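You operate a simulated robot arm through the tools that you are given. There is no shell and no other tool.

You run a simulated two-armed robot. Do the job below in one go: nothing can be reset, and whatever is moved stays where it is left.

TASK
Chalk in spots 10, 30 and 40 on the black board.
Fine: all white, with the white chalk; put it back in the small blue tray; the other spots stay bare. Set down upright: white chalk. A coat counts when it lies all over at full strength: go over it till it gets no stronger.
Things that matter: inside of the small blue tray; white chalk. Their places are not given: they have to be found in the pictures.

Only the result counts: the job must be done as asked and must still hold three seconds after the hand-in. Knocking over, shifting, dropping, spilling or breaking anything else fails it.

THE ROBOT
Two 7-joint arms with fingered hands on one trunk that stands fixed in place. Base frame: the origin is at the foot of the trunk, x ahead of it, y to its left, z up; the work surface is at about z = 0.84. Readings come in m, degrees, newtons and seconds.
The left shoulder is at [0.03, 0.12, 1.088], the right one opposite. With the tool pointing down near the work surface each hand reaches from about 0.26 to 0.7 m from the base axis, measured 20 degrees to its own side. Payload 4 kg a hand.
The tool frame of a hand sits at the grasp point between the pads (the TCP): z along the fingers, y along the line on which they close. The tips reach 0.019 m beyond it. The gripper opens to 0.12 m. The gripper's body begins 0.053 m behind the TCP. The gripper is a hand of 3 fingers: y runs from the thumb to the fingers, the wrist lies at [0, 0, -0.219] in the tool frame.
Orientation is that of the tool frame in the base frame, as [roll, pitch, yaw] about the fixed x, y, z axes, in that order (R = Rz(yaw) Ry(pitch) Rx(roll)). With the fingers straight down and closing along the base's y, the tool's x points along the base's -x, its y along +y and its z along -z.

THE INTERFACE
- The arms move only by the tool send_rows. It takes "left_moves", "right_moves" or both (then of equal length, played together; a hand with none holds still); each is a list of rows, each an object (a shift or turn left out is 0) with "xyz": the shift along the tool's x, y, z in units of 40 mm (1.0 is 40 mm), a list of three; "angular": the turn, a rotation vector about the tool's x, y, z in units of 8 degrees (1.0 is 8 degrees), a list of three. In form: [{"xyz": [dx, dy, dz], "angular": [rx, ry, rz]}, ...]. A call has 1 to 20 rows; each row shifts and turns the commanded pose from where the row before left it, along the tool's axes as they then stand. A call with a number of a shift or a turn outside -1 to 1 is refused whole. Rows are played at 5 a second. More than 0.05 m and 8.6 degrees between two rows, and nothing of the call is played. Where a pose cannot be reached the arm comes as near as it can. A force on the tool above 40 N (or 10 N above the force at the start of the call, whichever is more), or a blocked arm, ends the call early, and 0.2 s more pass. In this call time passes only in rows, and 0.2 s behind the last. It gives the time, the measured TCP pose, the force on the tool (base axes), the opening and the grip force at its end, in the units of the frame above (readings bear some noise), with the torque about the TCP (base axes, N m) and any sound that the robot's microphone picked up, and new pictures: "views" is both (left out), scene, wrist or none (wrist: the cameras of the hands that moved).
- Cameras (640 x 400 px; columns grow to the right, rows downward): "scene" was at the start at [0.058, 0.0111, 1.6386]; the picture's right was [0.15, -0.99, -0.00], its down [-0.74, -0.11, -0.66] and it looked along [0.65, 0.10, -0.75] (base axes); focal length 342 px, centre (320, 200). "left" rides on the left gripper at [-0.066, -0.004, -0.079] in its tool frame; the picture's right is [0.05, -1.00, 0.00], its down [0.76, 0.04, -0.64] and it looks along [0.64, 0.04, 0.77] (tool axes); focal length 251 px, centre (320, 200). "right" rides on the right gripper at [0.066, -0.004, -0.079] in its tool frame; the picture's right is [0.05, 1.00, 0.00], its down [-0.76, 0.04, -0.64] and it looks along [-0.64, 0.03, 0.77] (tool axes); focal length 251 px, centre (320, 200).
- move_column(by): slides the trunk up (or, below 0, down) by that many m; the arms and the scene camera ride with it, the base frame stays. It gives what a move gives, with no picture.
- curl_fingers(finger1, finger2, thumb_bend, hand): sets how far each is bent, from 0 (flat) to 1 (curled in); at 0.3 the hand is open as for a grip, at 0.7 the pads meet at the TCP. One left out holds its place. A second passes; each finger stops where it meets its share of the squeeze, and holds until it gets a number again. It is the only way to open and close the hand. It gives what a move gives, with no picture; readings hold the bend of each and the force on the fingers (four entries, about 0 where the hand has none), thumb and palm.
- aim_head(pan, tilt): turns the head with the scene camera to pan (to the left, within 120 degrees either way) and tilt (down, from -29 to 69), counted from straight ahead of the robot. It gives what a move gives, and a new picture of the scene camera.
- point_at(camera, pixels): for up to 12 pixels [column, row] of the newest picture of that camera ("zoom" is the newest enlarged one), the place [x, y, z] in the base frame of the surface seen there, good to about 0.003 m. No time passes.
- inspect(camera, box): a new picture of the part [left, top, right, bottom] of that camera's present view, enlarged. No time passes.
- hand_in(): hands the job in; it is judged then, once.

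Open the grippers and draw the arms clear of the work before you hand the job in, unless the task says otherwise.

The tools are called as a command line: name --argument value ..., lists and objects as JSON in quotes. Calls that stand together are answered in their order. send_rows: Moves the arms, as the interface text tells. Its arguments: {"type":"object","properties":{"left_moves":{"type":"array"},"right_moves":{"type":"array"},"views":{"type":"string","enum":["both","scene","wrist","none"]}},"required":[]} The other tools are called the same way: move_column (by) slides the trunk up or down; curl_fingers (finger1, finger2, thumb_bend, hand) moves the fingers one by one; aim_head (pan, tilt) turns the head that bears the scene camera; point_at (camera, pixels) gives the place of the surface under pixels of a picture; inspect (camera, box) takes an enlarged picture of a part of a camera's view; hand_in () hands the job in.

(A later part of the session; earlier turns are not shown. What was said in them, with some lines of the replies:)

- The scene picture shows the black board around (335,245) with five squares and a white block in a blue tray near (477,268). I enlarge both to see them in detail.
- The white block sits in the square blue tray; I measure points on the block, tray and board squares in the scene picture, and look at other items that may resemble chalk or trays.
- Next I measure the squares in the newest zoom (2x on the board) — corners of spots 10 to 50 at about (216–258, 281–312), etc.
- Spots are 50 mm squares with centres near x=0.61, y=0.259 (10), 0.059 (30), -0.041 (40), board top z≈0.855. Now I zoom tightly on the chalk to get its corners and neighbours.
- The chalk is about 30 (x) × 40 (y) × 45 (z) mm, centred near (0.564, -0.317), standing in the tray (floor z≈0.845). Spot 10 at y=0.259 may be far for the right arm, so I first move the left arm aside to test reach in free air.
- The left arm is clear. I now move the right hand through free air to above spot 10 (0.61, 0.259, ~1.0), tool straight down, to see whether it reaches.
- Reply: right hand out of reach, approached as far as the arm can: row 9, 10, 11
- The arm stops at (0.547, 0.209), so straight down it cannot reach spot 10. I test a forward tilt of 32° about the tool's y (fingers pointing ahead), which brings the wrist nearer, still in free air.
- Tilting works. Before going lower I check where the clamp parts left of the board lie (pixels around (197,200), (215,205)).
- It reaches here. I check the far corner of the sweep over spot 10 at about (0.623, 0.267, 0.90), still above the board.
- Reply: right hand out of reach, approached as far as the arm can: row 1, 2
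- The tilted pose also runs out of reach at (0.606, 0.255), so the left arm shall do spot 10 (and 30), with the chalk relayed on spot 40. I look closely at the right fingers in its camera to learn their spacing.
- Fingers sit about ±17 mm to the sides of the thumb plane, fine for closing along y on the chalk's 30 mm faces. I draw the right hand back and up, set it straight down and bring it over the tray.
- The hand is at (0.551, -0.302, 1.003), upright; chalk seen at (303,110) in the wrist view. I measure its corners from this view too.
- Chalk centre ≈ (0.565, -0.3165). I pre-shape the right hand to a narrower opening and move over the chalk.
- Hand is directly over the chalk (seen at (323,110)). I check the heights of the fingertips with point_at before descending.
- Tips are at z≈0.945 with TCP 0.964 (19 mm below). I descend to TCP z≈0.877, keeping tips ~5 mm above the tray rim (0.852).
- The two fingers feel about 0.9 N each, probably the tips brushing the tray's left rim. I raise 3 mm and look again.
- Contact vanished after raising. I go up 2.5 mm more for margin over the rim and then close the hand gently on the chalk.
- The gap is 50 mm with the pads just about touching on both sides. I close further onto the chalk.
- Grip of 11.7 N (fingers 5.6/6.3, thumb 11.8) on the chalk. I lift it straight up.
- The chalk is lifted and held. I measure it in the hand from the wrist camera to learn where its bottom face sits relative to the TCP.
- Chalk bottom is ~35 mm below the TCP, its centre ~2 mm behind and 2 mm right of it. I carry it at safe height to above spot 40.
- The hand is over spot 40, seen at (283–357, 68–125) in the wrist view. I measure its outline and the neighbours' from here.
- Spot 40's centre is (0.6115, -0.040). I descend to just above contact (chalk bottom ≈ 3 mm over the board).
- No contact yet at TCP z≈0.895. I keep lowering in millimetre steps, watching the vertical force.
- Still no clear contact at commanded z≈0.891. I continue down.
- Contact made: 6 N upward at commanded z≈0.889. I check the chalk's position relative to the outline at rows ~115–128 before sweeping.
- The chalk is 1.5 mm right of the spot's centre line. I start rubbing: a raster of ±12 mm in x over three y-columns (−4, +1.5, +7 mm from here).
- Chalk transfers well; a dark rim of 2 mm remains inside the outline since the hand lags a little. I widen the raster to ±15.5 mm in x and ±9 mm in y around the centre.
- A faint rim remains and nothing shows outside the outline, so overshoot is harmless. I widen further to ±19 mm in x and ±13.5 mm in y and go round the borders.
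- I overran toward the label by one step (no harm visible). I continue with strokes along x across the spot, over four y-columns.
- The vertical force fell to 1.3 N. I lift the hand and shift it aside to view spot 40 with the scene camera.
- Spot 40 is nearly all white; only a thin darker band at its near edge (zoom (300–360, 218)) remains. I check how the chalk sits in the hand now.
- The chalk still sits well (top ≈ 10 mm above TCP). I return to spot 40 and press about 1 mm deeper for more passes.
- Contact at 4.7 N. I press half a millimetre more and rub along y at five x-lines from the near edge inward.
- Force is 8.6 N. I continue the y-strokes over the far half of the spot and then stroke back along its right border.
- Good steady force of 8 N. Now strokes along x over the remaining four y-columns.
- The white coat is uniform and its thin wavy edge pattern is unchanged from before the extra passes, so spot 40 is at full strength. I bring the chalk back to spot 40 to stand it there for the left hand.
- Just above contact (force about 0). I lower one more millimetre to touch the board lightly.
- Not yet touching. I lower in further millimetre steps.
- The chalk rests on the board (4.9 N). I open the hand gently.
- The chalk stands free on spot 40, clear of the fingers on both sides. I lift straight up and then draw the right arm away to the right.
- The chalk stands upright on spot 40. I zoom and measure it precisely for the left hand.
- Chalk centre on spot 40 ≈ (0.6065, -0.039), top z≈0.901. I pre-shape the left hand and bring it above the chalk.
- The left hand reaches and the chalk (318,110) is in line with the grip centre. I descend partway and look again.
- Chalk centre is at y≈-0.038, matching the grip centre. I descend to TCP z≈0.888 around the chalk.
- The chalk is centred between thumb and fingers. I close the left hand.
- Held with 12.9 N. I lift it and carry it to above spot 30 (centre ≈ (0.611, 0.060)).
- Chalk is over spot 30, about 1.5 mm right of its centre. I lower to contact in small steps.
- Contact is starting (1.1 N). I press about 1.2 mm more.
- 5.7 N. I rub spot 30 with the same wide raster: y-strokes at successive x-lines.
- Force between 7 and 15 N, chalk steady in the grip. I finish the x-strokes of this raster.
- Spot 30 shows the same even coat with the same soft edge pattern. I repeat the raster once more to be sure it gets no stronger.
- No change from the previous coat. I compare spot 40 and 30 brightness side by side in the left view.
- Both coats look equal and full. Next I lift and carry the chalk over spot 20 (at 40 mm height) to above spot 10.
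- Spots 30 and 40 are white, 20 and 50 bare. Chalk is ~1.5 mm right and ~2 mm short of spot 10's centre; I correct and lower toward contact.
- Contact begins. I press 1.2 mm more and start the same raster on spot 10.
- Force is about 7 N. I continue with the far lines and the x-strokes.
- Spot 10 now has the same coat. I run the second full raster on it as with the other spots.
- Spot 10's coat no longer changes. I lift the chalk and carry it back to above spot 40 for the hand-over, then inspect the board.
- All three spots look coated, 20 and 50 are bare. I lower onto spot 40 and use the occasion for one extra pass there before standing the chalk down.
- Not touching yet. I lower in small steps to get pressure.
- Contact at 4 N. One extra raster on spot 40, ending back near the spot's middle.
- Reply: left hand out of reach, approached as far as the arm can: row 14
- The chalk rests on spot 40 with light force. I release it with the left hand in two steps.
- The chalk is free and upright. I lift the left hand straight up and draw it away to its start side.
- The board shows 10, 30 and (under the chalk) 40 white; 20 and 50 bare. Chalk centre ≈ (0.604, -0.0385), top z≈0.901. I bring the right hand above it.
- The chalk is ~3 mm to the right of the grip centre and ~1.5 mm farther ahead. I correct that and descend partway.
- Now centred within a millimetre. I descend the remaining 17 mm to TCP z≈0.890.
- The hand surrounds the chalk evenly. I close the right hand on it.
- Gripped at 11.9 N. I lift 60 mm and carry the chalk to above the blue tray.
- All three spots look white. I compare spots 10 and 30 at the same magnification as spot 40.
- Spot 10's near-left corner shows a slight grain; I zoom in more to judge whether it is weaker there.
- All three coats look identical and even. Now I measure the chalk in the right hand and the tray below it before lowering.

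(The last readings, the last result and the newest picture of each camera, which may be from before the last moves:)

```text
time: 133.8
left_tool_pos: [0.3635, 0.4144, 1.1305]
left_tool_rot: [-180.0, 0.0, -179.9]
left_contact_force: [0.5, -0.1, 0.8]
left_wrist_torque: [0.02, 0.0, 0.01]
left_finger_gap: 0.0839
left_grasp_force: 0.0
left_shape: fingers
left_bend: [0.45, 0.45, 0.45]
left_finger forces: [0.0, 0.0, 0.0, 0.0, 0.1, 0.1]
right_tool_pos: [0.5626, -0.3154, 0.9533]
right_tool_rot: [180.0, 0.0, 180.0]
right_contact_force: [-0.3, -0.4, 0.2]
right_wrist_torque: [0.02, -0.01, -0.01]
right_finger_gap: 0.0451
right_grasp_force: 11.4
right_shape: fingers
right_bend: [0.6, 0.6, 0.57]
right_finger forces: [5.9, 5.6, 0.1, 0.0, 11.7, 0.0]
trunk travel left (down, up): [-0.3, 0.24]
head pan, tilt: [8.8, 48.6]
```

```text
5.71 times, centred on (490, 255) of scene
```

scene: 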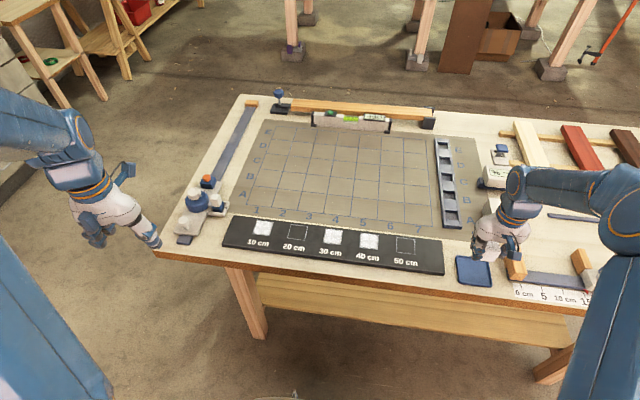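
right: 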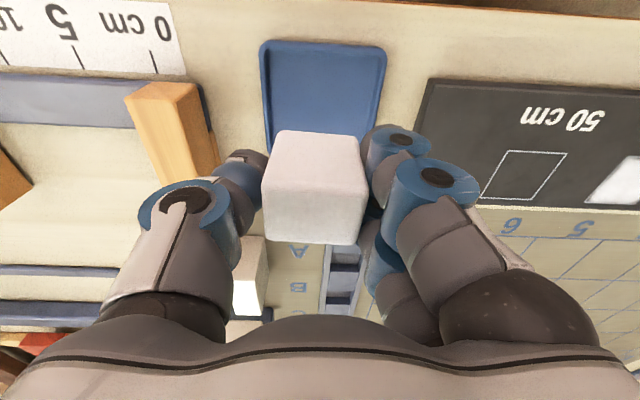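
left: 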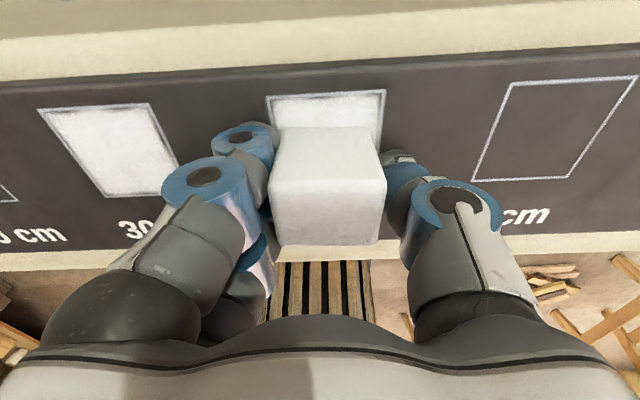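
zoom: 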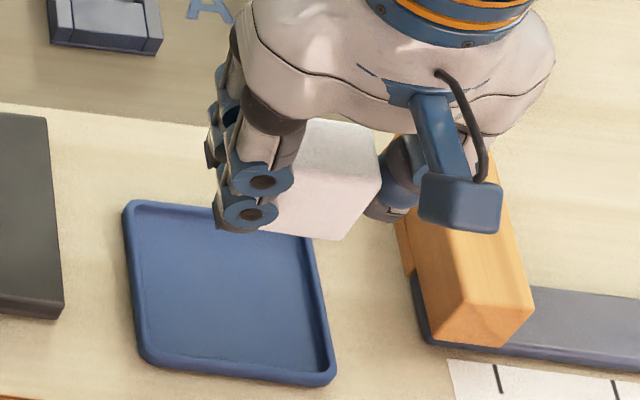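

Chalk centre ≈ (0.566, -0.318), right over the tray's middle; expected touchdown at TCP z≈0.880. I lower to ~5 mm above.

send_rows --right_moves '[{"xyz": [0.03, 0, 0.7]}, {"xyz": [0, 0, 0.6]}, {"xyz": [0, 0, 0.35]}]' --views "wrist"

send_rows --right_moves '[{"xyz": [0, 0, 0.03]}, {"xyz": [0, 0, 0.03]}]' --views "none"

```text
time: 134.6
left_tool_pos: [0.3631, 0.4144, 1.131]
left_tool_rot: [-180.0, 0.0, -180.0]
left_contact_force: [-0.1, 0.6, -0.1]
left_wrist_torque: [-0.01, -0.01, 0.0]
left_finger_gap: 0.0835
left_grasp_force: 0.0
left_shape: fingers
left_bend: [0.45, 0.45, 0.45]
left_finger forces: [0.0, 0.0, 0.0, 0.0, 0.1, 0.0]
right_tool_pos: [0.5619, -0.3167, 0.8883]
right_tool_rot: [-180.0, 0.0, 179.9]
right_contact_force: [-0.8, -0.4, -0.4]
right_wrist_torque: [0.0, -0.01, 0.0]
right_finger_gap: 0.0448
right_grasp_force: 11.8
right_shape: fingers
right_bend: [0.6, 0.6, 0.57]
right_finger forces: [6.0, 5.6, 0.0, 0.0, 11.7, 0.0]
trunk travel left (down, up): [-0.3, 0.24]
head pan, tilt: [8.8, 48.6]
```

right: 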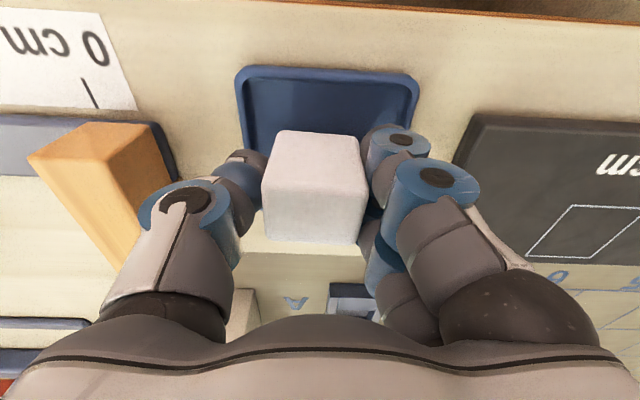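

```text
time: 135.2
left_tool_pos: [0.3623, 0.4147, 1.1309]
left_tool_rot: [-180.0, 0.1, -180.0]
left_contact_force: [0.6, -0.6, 0.1]
left_wrist_torque: [-0.04, -0.03, 0.01]
left_finger_gap: 0.0836
left_grasp_force: 0.1
left_shape: fingers
left_bend: [0.45, 0.45, 0.45]
left_finger forces: [0.1, 0.0, 0.0, 0.0, 0.0, 0.1]
right_tool_pos: [0.563, -0.3165, 0.8871]
right_tool_rot: [179.9, 0.0, 179.9]
right_contact_force: [0.5, 0.2, -0.7]
right_wrist_torque: [0.02, -0.01, 0.0]
right_finger_gap: 0.0448
right_grasp_force: 11.4
right_shape: fingers
right_bend: [0.6, 0.6, 0.57]
right_finger forces: [6.0, 5.5, 0.1, 0.1, 11.7, 0.0]
trunk travel left (down, up): [-0.3, 0.24]
head pan, tilt: [8.8, 48.6]
```

Not yet touching at z≈0.886. I continue down in ~1–2 mm steps.

send_rows --right_moves '[{"xyz": [0, 0, 0.03]}, {"xyz": [0, 0, 0.03]}]' --views "none"

send_rows --right_moves '[{"xyz": [0, 0, 0.03]}]' --views "none"

send_rows --right_moves '[{"xyz": [0, 0, 0.02]}]' --views "none"

```text
time: 135.8
left_tool_pos: [0.363, 0.4143, 1.1291]
left_tool_rot: [-180.0, 0.0, -179.9]
left_contact_force: [-0.2, 1.0, 1.1]
left_wrist_torque: [0.0, 0.0, -0.03]
left_finger_gap: 0.0838
left_grasp_force: 0.0
left_shape: fingers
left_bend: [0.45, 0.45, 0.45]
left_finger forces: [0.0, 0.1, 0.0, 0.0, 0.0, 0.0]
right_tool_pos: [0.5617, -0.3169, 0.8834]
right_tool_rot: [180.0, -0.1, -180.0]
right_contact_force: [1.1, -0.2, -0.7]
right_wrist_torque: [0.02, -0.05, 0.04]
right_finger_gap: 0.045
right_grasp_force: 11.3
right_shape: fingers
right_bend: [0.6, 0.6, 0.57]
right_finger forces: [6.0, 5.6, 0.1, 0.0, 11.7, 0.0]
trunk travel left (down, up): [-0.3, 0.24]
head pan, tilt: [8.8, 48.6]
```

```text
time: 136.2
left_tool_pos: [0.3629, 0.4138, 1.1307]
left_tool_rot: [-180.0, -0.1, -180.0]
left_contact_force: [-0.2, -0.3, 0.0]
left_wrist_torque: [0.0, 0.02, -0.03]
left_finger_gap: 0.0836
left_grasp_force: 0.1
left_shape: fingers
left_bend: [0.45, 0.45, 0.45]
left_finger forces: [0.0, 0.0, 0.1, 0.1, 0.1, 0.1]
right_tool_pos: [0.5613, -0.3173, 0.8829]
right_tool_rot: [180.0, 0.0, 180.0]
right_contact_force: [-0.2, -0.8, -0.7]
right_wrist_torque: [0.04, 0.02, 0.02]
right_finger_gap: 0.0451
right_grasp_force: 11.2
right_shape: fingers
right_bend: [0.6, 0.6, 0.57]
right_finger forces: [6.0, 5.6, 0.0, 0.1, 11.7, 0.0]
trunk travel left (down, up): [-0.3, 0.24]
head pan, tilt: [8.8, 48.6]
```

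```text
time: 136.6
left_tool_pos: [0.3628, 0.4146, 1.1303]
left_tool_rot: [180.0, 0.0, -180.0]
left_contact_force: [0.2, 0.1, -0.1]
left_wrist_torque: [0.0, -0.01, -0.02]
left_finger_gap: 0.0833
left_grasp_force: 0.0
left_shape: fingers
left_bend: [0.45, 0.45, 0.45]
left_finger forces: [0.1, 0.0, 0.0, 0.0, 0.1, 0.0]
right_tool_pos: [0.5616, -0.3161, 0.8821]
right_tool_rot: [180.0, 0.0, 180.0]
right_contact_force: [-0.9, 0.3, -0.6]
right_wrist_torque: [0.02, 0.02, -0.03]
right_finger_gap: 0.0451
right_grasp_force: 11.7
right_shape: fingers
right_bend: [0.6, 0.6, 0.57]
right_finger forces: [6.0, 5.6, 0.0, 0.0, 11.7, 0.0]
trunk travel left (down, up): [-0.3, 0.24]
head pan, tilt: [8.8, 48.6]
```

Still free at z≈0.882; expected touchdown ~0.880. I go on with sub-millimetre steps.

send_rows --right_moves '[{"xyz": [0, 0, 0.02]}]' --views "none"

send_rows --right_moves '[{"xyz": [0, 0, 0.02]}]' --views "none"

send_rows --right_moves '[{"xyz": [0, 0, 0.015]}]' --views "none"

```text
time: 137.0
left_tool_pos: [0.3631, 0.4152, 1.1292]
left_tool_rot: [180.0, 0.1, -179.9]
left_contact_force: [1.1, -0.8, -0.4]
left_wrist_torque: [0.03, -0.01, 0.02]
left_finger_gap: 0.0837
left_grasp_force: 0.0
left_shape: fingers
left_bend: [0.45, 0.45, 0.45]
left_finger forces: [0.0, 0.1, 0.0, 0.0, 0.1, 0.1]
right_tool_pos: [0.5621, -0.3171, 0.8815]
right_tool_rot: [179.9, 0.0, 180.0]
right_contact_force: [0.3, -0.7, -1.5]
right_wrist_torque: [0.01, 0.0, -0.04]
right_finger_gap: 0.045
right_grasp_force: 11.9
right_shape: fingers
right_bend: [0.6, 0.6, 0.57]
right_finger forces: [6.1, 5.6, 0.0, 0.0, 11.7, 0.1]
trunk travel left (down, up): [-0.3, 0.24]
head pan, tilt: [8.8, 48.6]
```

```text
time: 137.4
left_tool_pos: [0.3625, 0.4144, 1.1309]
left_tool_rot: [180.0, 0.1, -179.9]
left_contact_force: [1.4, -0.9, 0.1]
left_wrist_torque: [0.04, -0.02, 0.07]
left_finger_gap: 0.0835
left_grasp_force: 0.0
left_shape: fingers
left_bend: [0.45, 0.45, 0.45]
left_finger forces: [0.0, 0.0, 0.0, 0.0, 0.1, 0.1]
right_tool_pos: [0.5612, -0.3154, 0.8803]
right_tool_rot: [-180.0, 0.0, -179.9]
right_contact_force: [-0.2, -1.0, -1.0]
right_wrist_torque: [0.0, 0.0, 0.01]
right_finger_gap: 0.045
right_grasp_force: 11.0
right_shape: fingers
right_bend: [0.6, 0.6, 0.57]
right_finger forces: [6.0, 5.7, 0.0, 0.0, 11.7, 0.0]
trunk travel left (down, up): [-0.3, 0.24]
head pan, tilt: [8.8, 48.6]
```

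```text
time: 137.8
left_tool_pos: [0.3626, 0.4137, 1.1302]
left_tool_rot: [180.0, 0.1, -180.0]
left_contact_force: [-0.3, 0.9, 0.7]
left_wrist_torque: [0.01, 0.0, 0.02]
left_finger_gap: 0.0838
left_grasp_force: 0.0
left_shape: fingers
left_bend: [0.45, 0.45, 0.45]
left_finger forces: [0.0, 0.0, 0.0, 0.1, 0.0, 0.0]
right_tool_pos: [0.5614, -0.3175, 0.8807]
right_tool_rot: [-180.0, 0.0, -180.0]
right_contact_force: [-0.2, 1.9, 0.8]
right_wrist_torque: [-0.06, 0.05, -0.02]
right_finger_gap: 0.0451
right_grasp_force: 12.0
right_shape: fingers
right_bend: [0.6, 0.6, 0.57]
right_finger forces: [6.1, 5.9, 0.0, 0.1, 11.5, 0.1]
trunk travel left (down, up): [-0.3, 0.24]
head pan, tilt: [8.8, 48.6]
```

First contact seems to begin (vertical force turned to +0.8 N). I lower 0.5 mm more and look.

send_rows --right_moves '[{"xyz": [0, 0, 0.0125]}]' --views "both"

inspect --camera "right" --box '[180, 60, 500, 270]'

inspect --camera "scene" --box '[440, 220, 540, 290]'

```text
time: 138.2
left_tool_pos: [0.3631, 0.4161, 1.1296]
left_tool_rot: [180.0, 0.0, -180.0]
left_contact_force: [-0.1, -0.3, 0.6]
left_wrist_torque: [-0.02, 0.0, 0.03]
left_finger_gap: 0.0836
left_grasp_force: 0.0
left_shape: fingers
left_bend: [0.45, 0.45, 0.45]
left_finger forces: [0.0, 0.0, 0.0, 0.1, 0.1, 0.0]
right_tool_pos: [0.5614, -0.3147, 0.8792]
right_tool_rot: [179.9, 0.1, -180.0]
right_contact_force: [0.5, 0.2, 4.7]
right_wrist_torque: [-0.06, -0.02, 0.03]
right_finger_gap: 0.0448
right_grasp_force: 12.0
right_shape: fingers
right_bend: [0.6, 0.6, 0.57]
right_finger forces: [6.4, 6.2, 0.0, 0.1, 12.0, 0.0]
trunk travel left (down, up): [-0.3, 0.24]
head pan, tilt: [8.8, 48.6]
```

scene: 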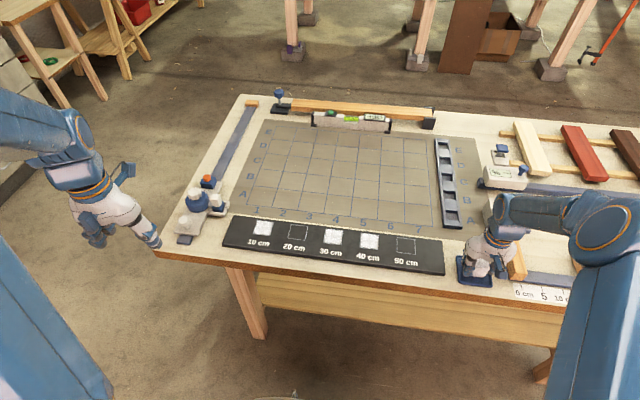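
right: 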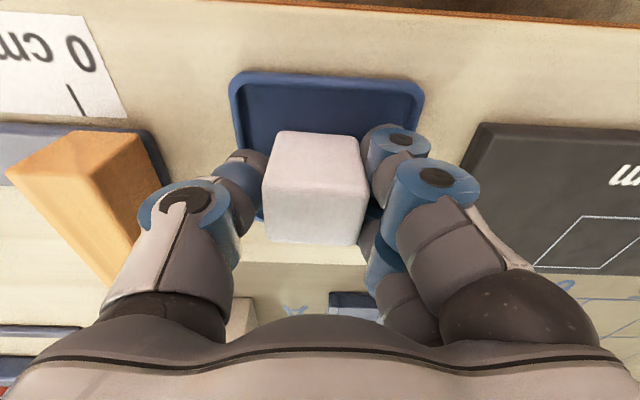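

```text
1.90 times, centred on (340, 165) of right
```

zoom: 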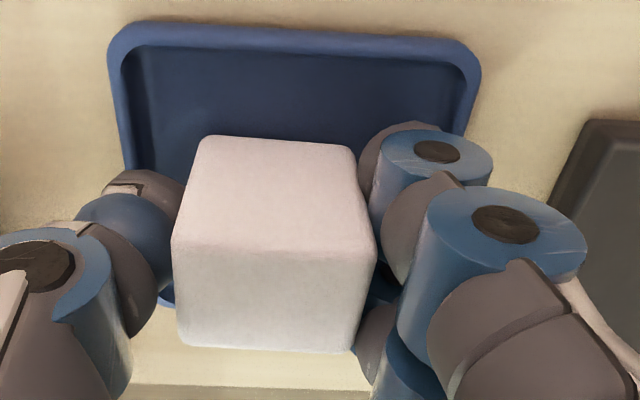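

```text
5.71 times, centred on (490, 255) of scene
```

zoom: 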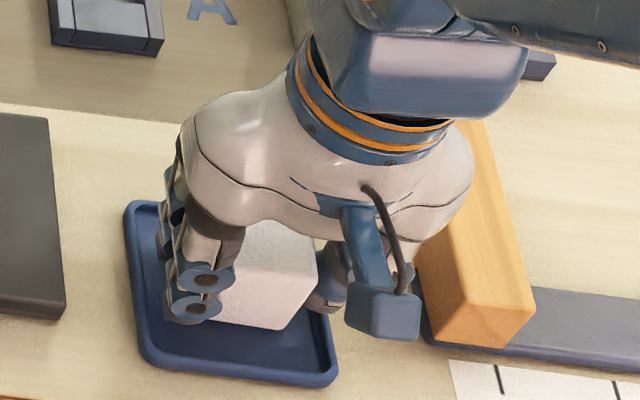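

The chalk stands on the tray floor (4.7 N). I open just enough to free it, staying inside the rim.

curl_fingers --hand "right" --finger1 0.55 --finger2 0.55 --thumb_bend 0.52

inspect --camera "right" --box '[180, 60, 500, 270]'

```text
time: 139.2
left_tool_pos: [0.363, 0.4149, 1.1309]
left_tool_rot: [-180.0, 0.0, -180.0]
left_contact_force: [-1.1, -0.1, 0.0]
left_wrist_torque: [-0.02, 0.0, -0.05]
left_finger_gap: 0.0836
left_grasp_force: 0.2
left_shape: fingers
left_bend: [0.45, 0.45, 0.45]
left_finger forces: [0.0, 0.0, 0.0, 0.0, 0.0, 0.1]
right_tool_pos: [0.562, -0.3166, 0.8787]
right_tool_rot: [-179.9, 0.0, 180.0]
right_contact_force: [-0.5, 0.2, 0.3]
right_wrist_torque: [0.02, 0.04, -0.03]
right_finger_gap: 0.0573
right_grasp_force: 0.0
right_shape: fingers
right_bend: [0.55, 0.55, 0.52]
right_finger forces: [0.0, 0.0, 0.1, 0.0, 0.0, 0.0]
trunk travel left (down, up): [-0.3, 0.24]
head pan, tilt: [8.8, 48.6]
```

```text
1.90 times, centred on (340, 165) of right
```

zoom: 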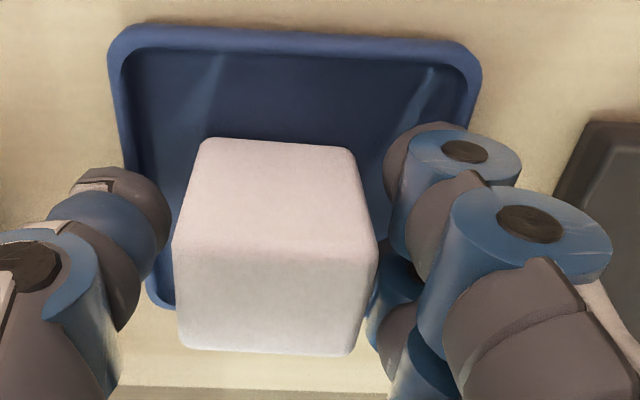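

The chalk stands free. I raise 3 mm, open a bit wider to be clear of it, then lift straight up.

send_rows --right_moves '[{"xyz": [0, 0, -0.075]}]' --views "none"

curl_fingers --hand "right" --finger1 0.48 --finger2 0.48 --thumb_bend 0.47

send_rows --right_moves '[{"xyz": [0, 0, -0.4]}, {"xyz": [0, 0, -0.8]}, {"xyz": [0, 0, -1]}, {"xyz": [0, 0, -1]}]' --views "both"

inspect --camera "scene" --box '[440, 230, 520, 290]'

```text
time: 139.6
left_tool_pos: [0.3633, 0.4162, 1.1315]
left_tool_rot: [-180.0, 0.0, -179.9]
left_contact_force: [0.2, 0.5, -0.3]
left_wrist_torque: [-0.02, -0.02, -0.01]
left_finger_gap: 0.0835
left_grasp_force: 0.0
left_shape: fingers
left_bend: [0.45, 0.45, 0.45]
left_finger forces: [0.1, 0.0, 0.0, 0.1, 0.1, 0.0]
right_tool_pos: [0.5613, -0.3164, 0.8813]
right_tool_rot: [-180.0, 0.0, 180.0]
right_contact_force: [-0.1, 0.1, -0.5]
right_wrist_torque: [-0.02, -0.03, 0.0]
right_finger_gap: 0.0573
right_grasp_force: 0.1
right_shape: fingers
right_bend: [0.55, 0.55, 0.52]
right_finger forces: [0.0, 0.0, 0.0, 0.0, 0.0, 0.0]
trunk travel left (down, up): [-0.3, 0.24]
head pan, tilt: [8.8, 48.6]
```

```text
time: 140.6
left_tool_pos: [0.3631, 0.4149, 1.1306]
left_tool_rot: [180.0, 0.0, -179.9]
left_contact_force: [0.3, -0.7, 0.3]
left_wrist_torque: [-0.02, -0.01, 0.07]
left_finger_gap: 0.0834
left_grasp_force: 0.0
left_shape: fingers
left_bend: [0.45, 0.45, 0.45]
left_finger forces: [0.1, 0.0, 0.1, 0.0, 0.0, 0.0]
right_tool_pos: [0.5605, -0.318, 0.882]
right_tool_rot: [-180.0, 0.0, 180.0]
right_contact_force: [1.2, 0.7, 0.5]
right_wrist_torque: [-0.02, -0.01, 0.0]
right_finger_gap: 0.076
right_grasp_force: 0.1
right_shape: fingers
right_bend: [0.48, 0.48, 0.47]
right_finger forces: [0.0, 0.0, 0.0, 0.0, 0.1, 0.1]
trunk travel left (down, up): [-0.3, 0.24]
head pan, tilt: [8.8, 48.6]
```

```text
time: 141.6
left_tool_pos: [0.3632, 0.4156, 1.1314]
left_tool_rot: [-180.0, -0.1, -179.9]
left_contact_force: [-0.5, -0.5, -0.8]
left_wrist_torque: [0.0, -0.04, 0.02]
left_finger_gap: 0.0836
left_grasp_force: 0.1
left_shape: fingers
left_bend: [0.45, 0.45, 0.45]
left_finger forces: [0.0, 0.0, 0.0, 0.0, 0.0, 0.1]
right_tool_pos: [0.5606, -0.3169, 1.0111]
right_tool_rot: [-180.0, -0.1, 180.0]
right_contact_force: [-0.2, 0.3, -0.4]
right_wrist_torque: [0.0, -0.03, -0.01]
right_finger_gap: 0.0758
right_grasp_force: 0.0
right_shape: fingers
right_bend: [0.48, 0.48, 0.47]
right_finger forces: [0.0, 0.0, 0.0, 0.0, 0.1, 0.0]
trunk travel left (down, up): [-0.3, 0.24]
head pan, tilt: [8.8, 48.6]
```

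scene: 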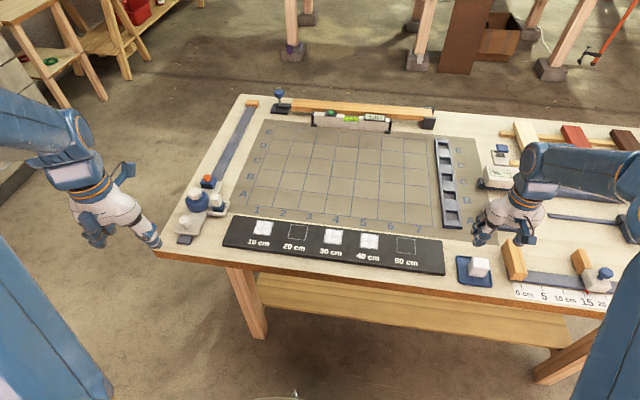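
right: 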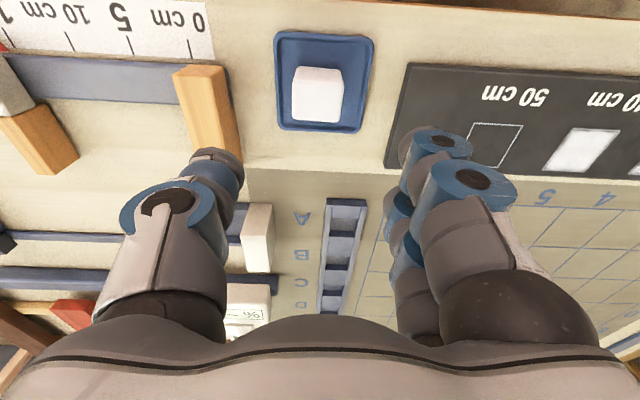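

```text
6.67 times, centred on (480, 260) of scene
```

zoom: 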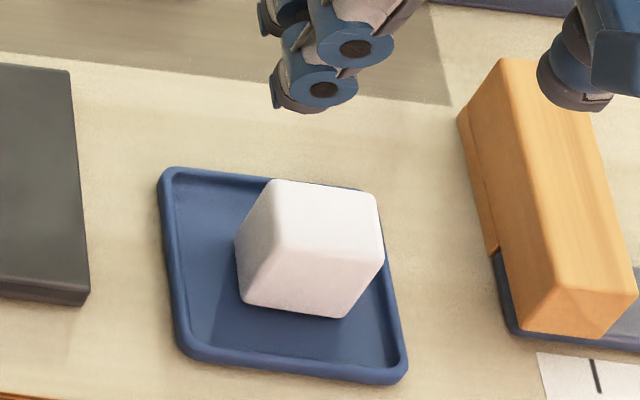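

The chalk stands upright in the blue tray, nothing else moved. I draw the right arm back and up and open both hands.

send_rows --right_moves '[{"xyz": [0.6, 0, -0.8]}, {"xyz": [0.8, 0, -0.6]}, {"xyz": [0.8, -0.3, -0.3]}, {"xyz": [0.8, -0.3, 0]}]' --views "none"

curl_fingers --hand "right" --finger1 0.3 --finger2 0.3 --thumb_bend 0.3

curl_fingers --hand "left" --finger1 0.3 --finger2 0.3 --thumb_bend 0.3

aim_head --pan 0 --tilt 50

```text
time: 142.6
left_tool_pos: [0.3626, 0.415, 1.131]
left_tool_rot: [-180.0, 0.0, -179.9]
left_contact_force: [-0.1, 0.3, 0.9]
left_wrist_torque: [-0.02, -0.01, 0.0]
left_finger_gap: 0.0835
left_grasp_force: 0.0
left_shape: fingers
left_bend: [0.45, 0.45, 0.45]
left_finger forces: [0.0, 0.1, 0.0, 0.1, 0.0, 0.0]
right_tool_pos: [0.4396, -0.3404, 1.0788]
right_tool_rot: [180.0, 0.1, -180.0]
right_contact_force: [0.4, 0.4, 0.1]
right_wrist_torque: [0.02, -0.03, 0.0]
right_finger_gap: 0.0756
right_grasp_force: 0.0
right_shape: fingers
right_bend: [0.48, 0.48, 0.47]
right_finger forces: [0.0, 0.0, 0.0, 0.1, 0.0, 0.2]
trunk travel left (down, up): [-0.3, 0.24]
head pan, tilt: [8.8, 48.6]
```

```text
time: 143.6
left_tool_pos: [0.3636, 0.4147, 1.1307]
left_tool_rot: [-180.0, 0.0, -180.0]
left_contact_force: [-0.5, 0.3, 0.3]
left_wrist_torque: [0.02, -0.01, 0.01]
left_finger_gap: 0.0838
left_grasp_force: 0.1
left_shape: fingers
left_bend: [0.45, 0.45, 0.45]
left_finger forces: [0.0, 0.0, 0.0, 0.0, 0.0, 0.0]
right_tool_pos: [0.4406, -0.3421, 1.0795]
right_tool_rot: [-180.0, -0.1, -180.0]
right_contact_force: [0.2, -0.1, 0.3]
right_wrist_torque: [0.0, -0.01, 0.0]
right_finger_gap: 0.1281
right_grasp_force: 0.1
right_shape: fingers
right_bend: [0.3, 0.3, 0.3]
right_finger forces: [0.1, 0.0, 0.0, 0.1, 0.1, 0.0]
trunk travel left (down, up): [-0.3, 0.24]
head pan, tilt: [8.8, 48.6]
```

```text
time: 144.6
left_tool_pos: [0.3634, 0.4143, 1.13]
left_tool_rot: [-180.0, 0.0, 180.0]
left_contact_force: [0.3, 0.4, -0.1]
left_wrist_torque: [0.03, 0.06, 0.0]
left_finger_gap: 0.1278
left_grasp_force: 0.0
left_shape: fingers
left_bend: [0.3, 0.3, 0.3]
left_finger forces: [0.0, 0.0, 0.1, 0.1, 0.0, 0.1]
right_tool_pos: [0.4402, -0.3406, 1.079]
right_tool_rot: [179.9, 0.0, -179.9]
right_contact_force: [0.1, -0.1, 0.1]
right_wrist_torque: [0.0, 0.0, 0.05]
right_finger_gap: 0.128
right_grasp_force: 0.2
right_shape: fingers
right_bend: [0.3, 0.3, 0.3]
right_finger forces: [0.0, 0.0, 0.0, 0.0, 0.0, 0.0]
trunk travel left (down, up): [-0.3, 0.24]
head pan, tilt: [8.8, 48.6]
```

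```text
time: 145.3
left_tool_pos: [0.3635, 0.4144, 1.1304]
left_tool_rot: [180.0, 0.1, -180.0]
left_contact_force: [0.0, 1.2, 0.3]
left_wrist_torque: [0.03, 0.01, 0.03]
left_finger_gap: 0.1277
left_grasp_force: 0.1
left_shape: fingers
left_bend: [0.3, 0.3, 0.3]
left_finger forces: [0.0, 0.0, 0.0, 0.0, 0.1, 0.1]
right_tool_pos: [0.44, -0.3402, 1.0793]
right_tool_rot: [180.0, -0.1, 179.9]
right_contact_force: [-0.2, 0.5, -0.7]
right_wrist_torque: [0.03, 0.01, 0.0]
right_finger_gap: 0.1279
right_grasp_force: 0.3
right_shape: fingers
right_bend: [0.3, 0.3, 0.3]
right_finger forces: [0.0, 0.0, 0.0, 0.0, 0.0, 0.0]
trunk travel left (down, up): [-0.3, 0.24]
head pan, tilt: [0.0, 50.0]
```

scene: 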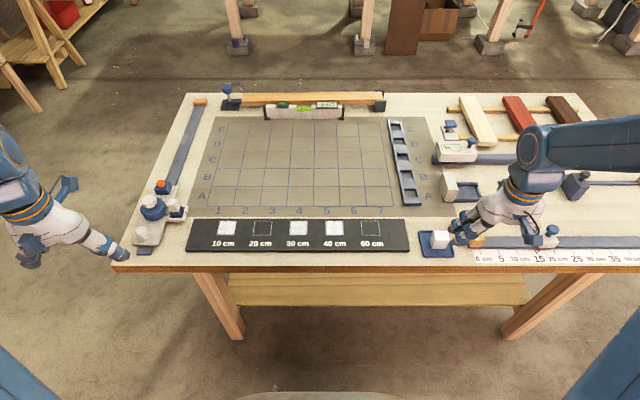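

The whole table looks as it should; I take a last close look at the board and tray before handing in.

inspect --camera "scene" --box '[180, 200, 470, 275]'

inspect --camera "scene" --box '[400, 215, 480, 265]'

inspect --camera "scene" --box '[205, 210, 285, 255]'

inspect --camera "scene" --box '[280, 210, 390, 255]'

```text
2.21 times, centred on (325, 238) of scene
```

zoom: 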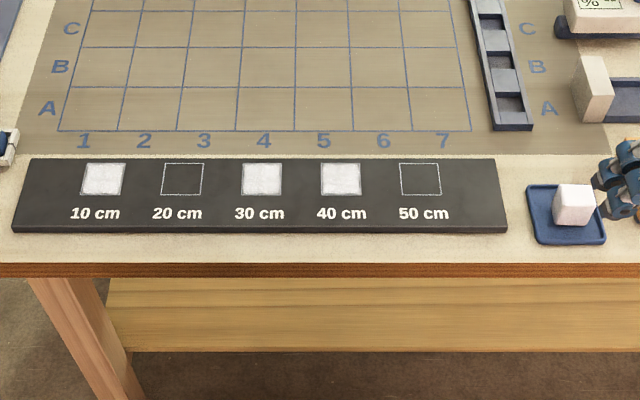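

```text
8.00 times, centred on (440, 240) of scene
```

zoom: 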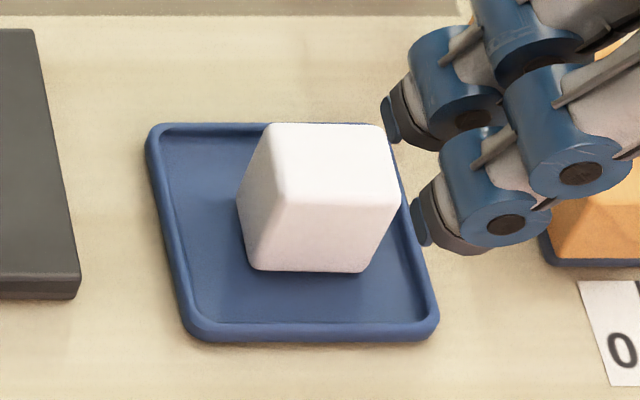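

```text
8.00 times, centred on (245, 232) of scene
```

zoom: 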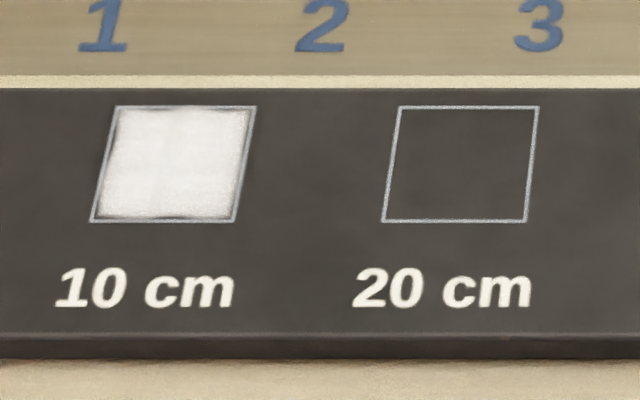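

```text
5.82 times, centred on (335, 232) of scene
```

zoom: 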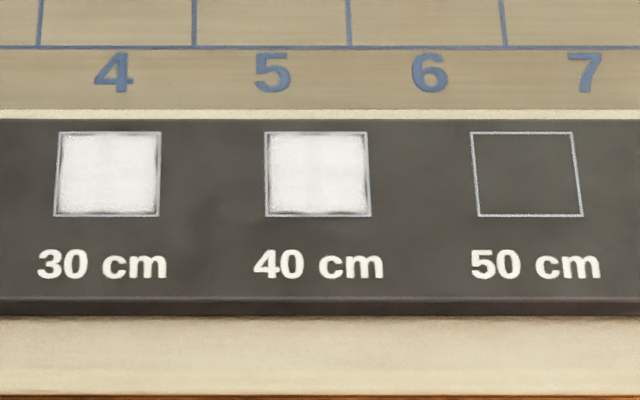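

Spots 10, 30 and 40 are evenly white, 20 and 50 bare, and the chalk stands upright in the blue tray, with both hands open and clear. I hand in the job.

hand_in

```text
The job is handed in.
```

I've handed the job in. Spots 10, 30 and 40 are chalked white, spots 20 and 50 are bare, and the white chalk is standing upright in the small blue tray. I don't have the judge's result yet.

- **Coats:** I went over each spot at least twice, until the camera showed no further change. A thin, slightly darker wavy edge stays just inside each outline. It looks the same on all three spots and didn't fade with more passes, so I took it as part of how the coat is drawn.
- **Label at 40:** One stroke ran past the near edge of spot 40, towards its label. I saw no smudge on the label afterwards.
- **Hand-over:** The right arm could not reach spot 10. It chalked spot 40 and stood the chalk there for the left hand, which did 30 and 10 and an extra pass over 40. The right hand then put the chalk back in the tray.
- **Surroundings:** Nothing else on the table looked moved. While I was lining up to pick up the chalk, the right fingers brushed something, probably the tray rim, with about 1 N. The tray did not appear to shift. Both hands were open and clear of the work at hand-in.
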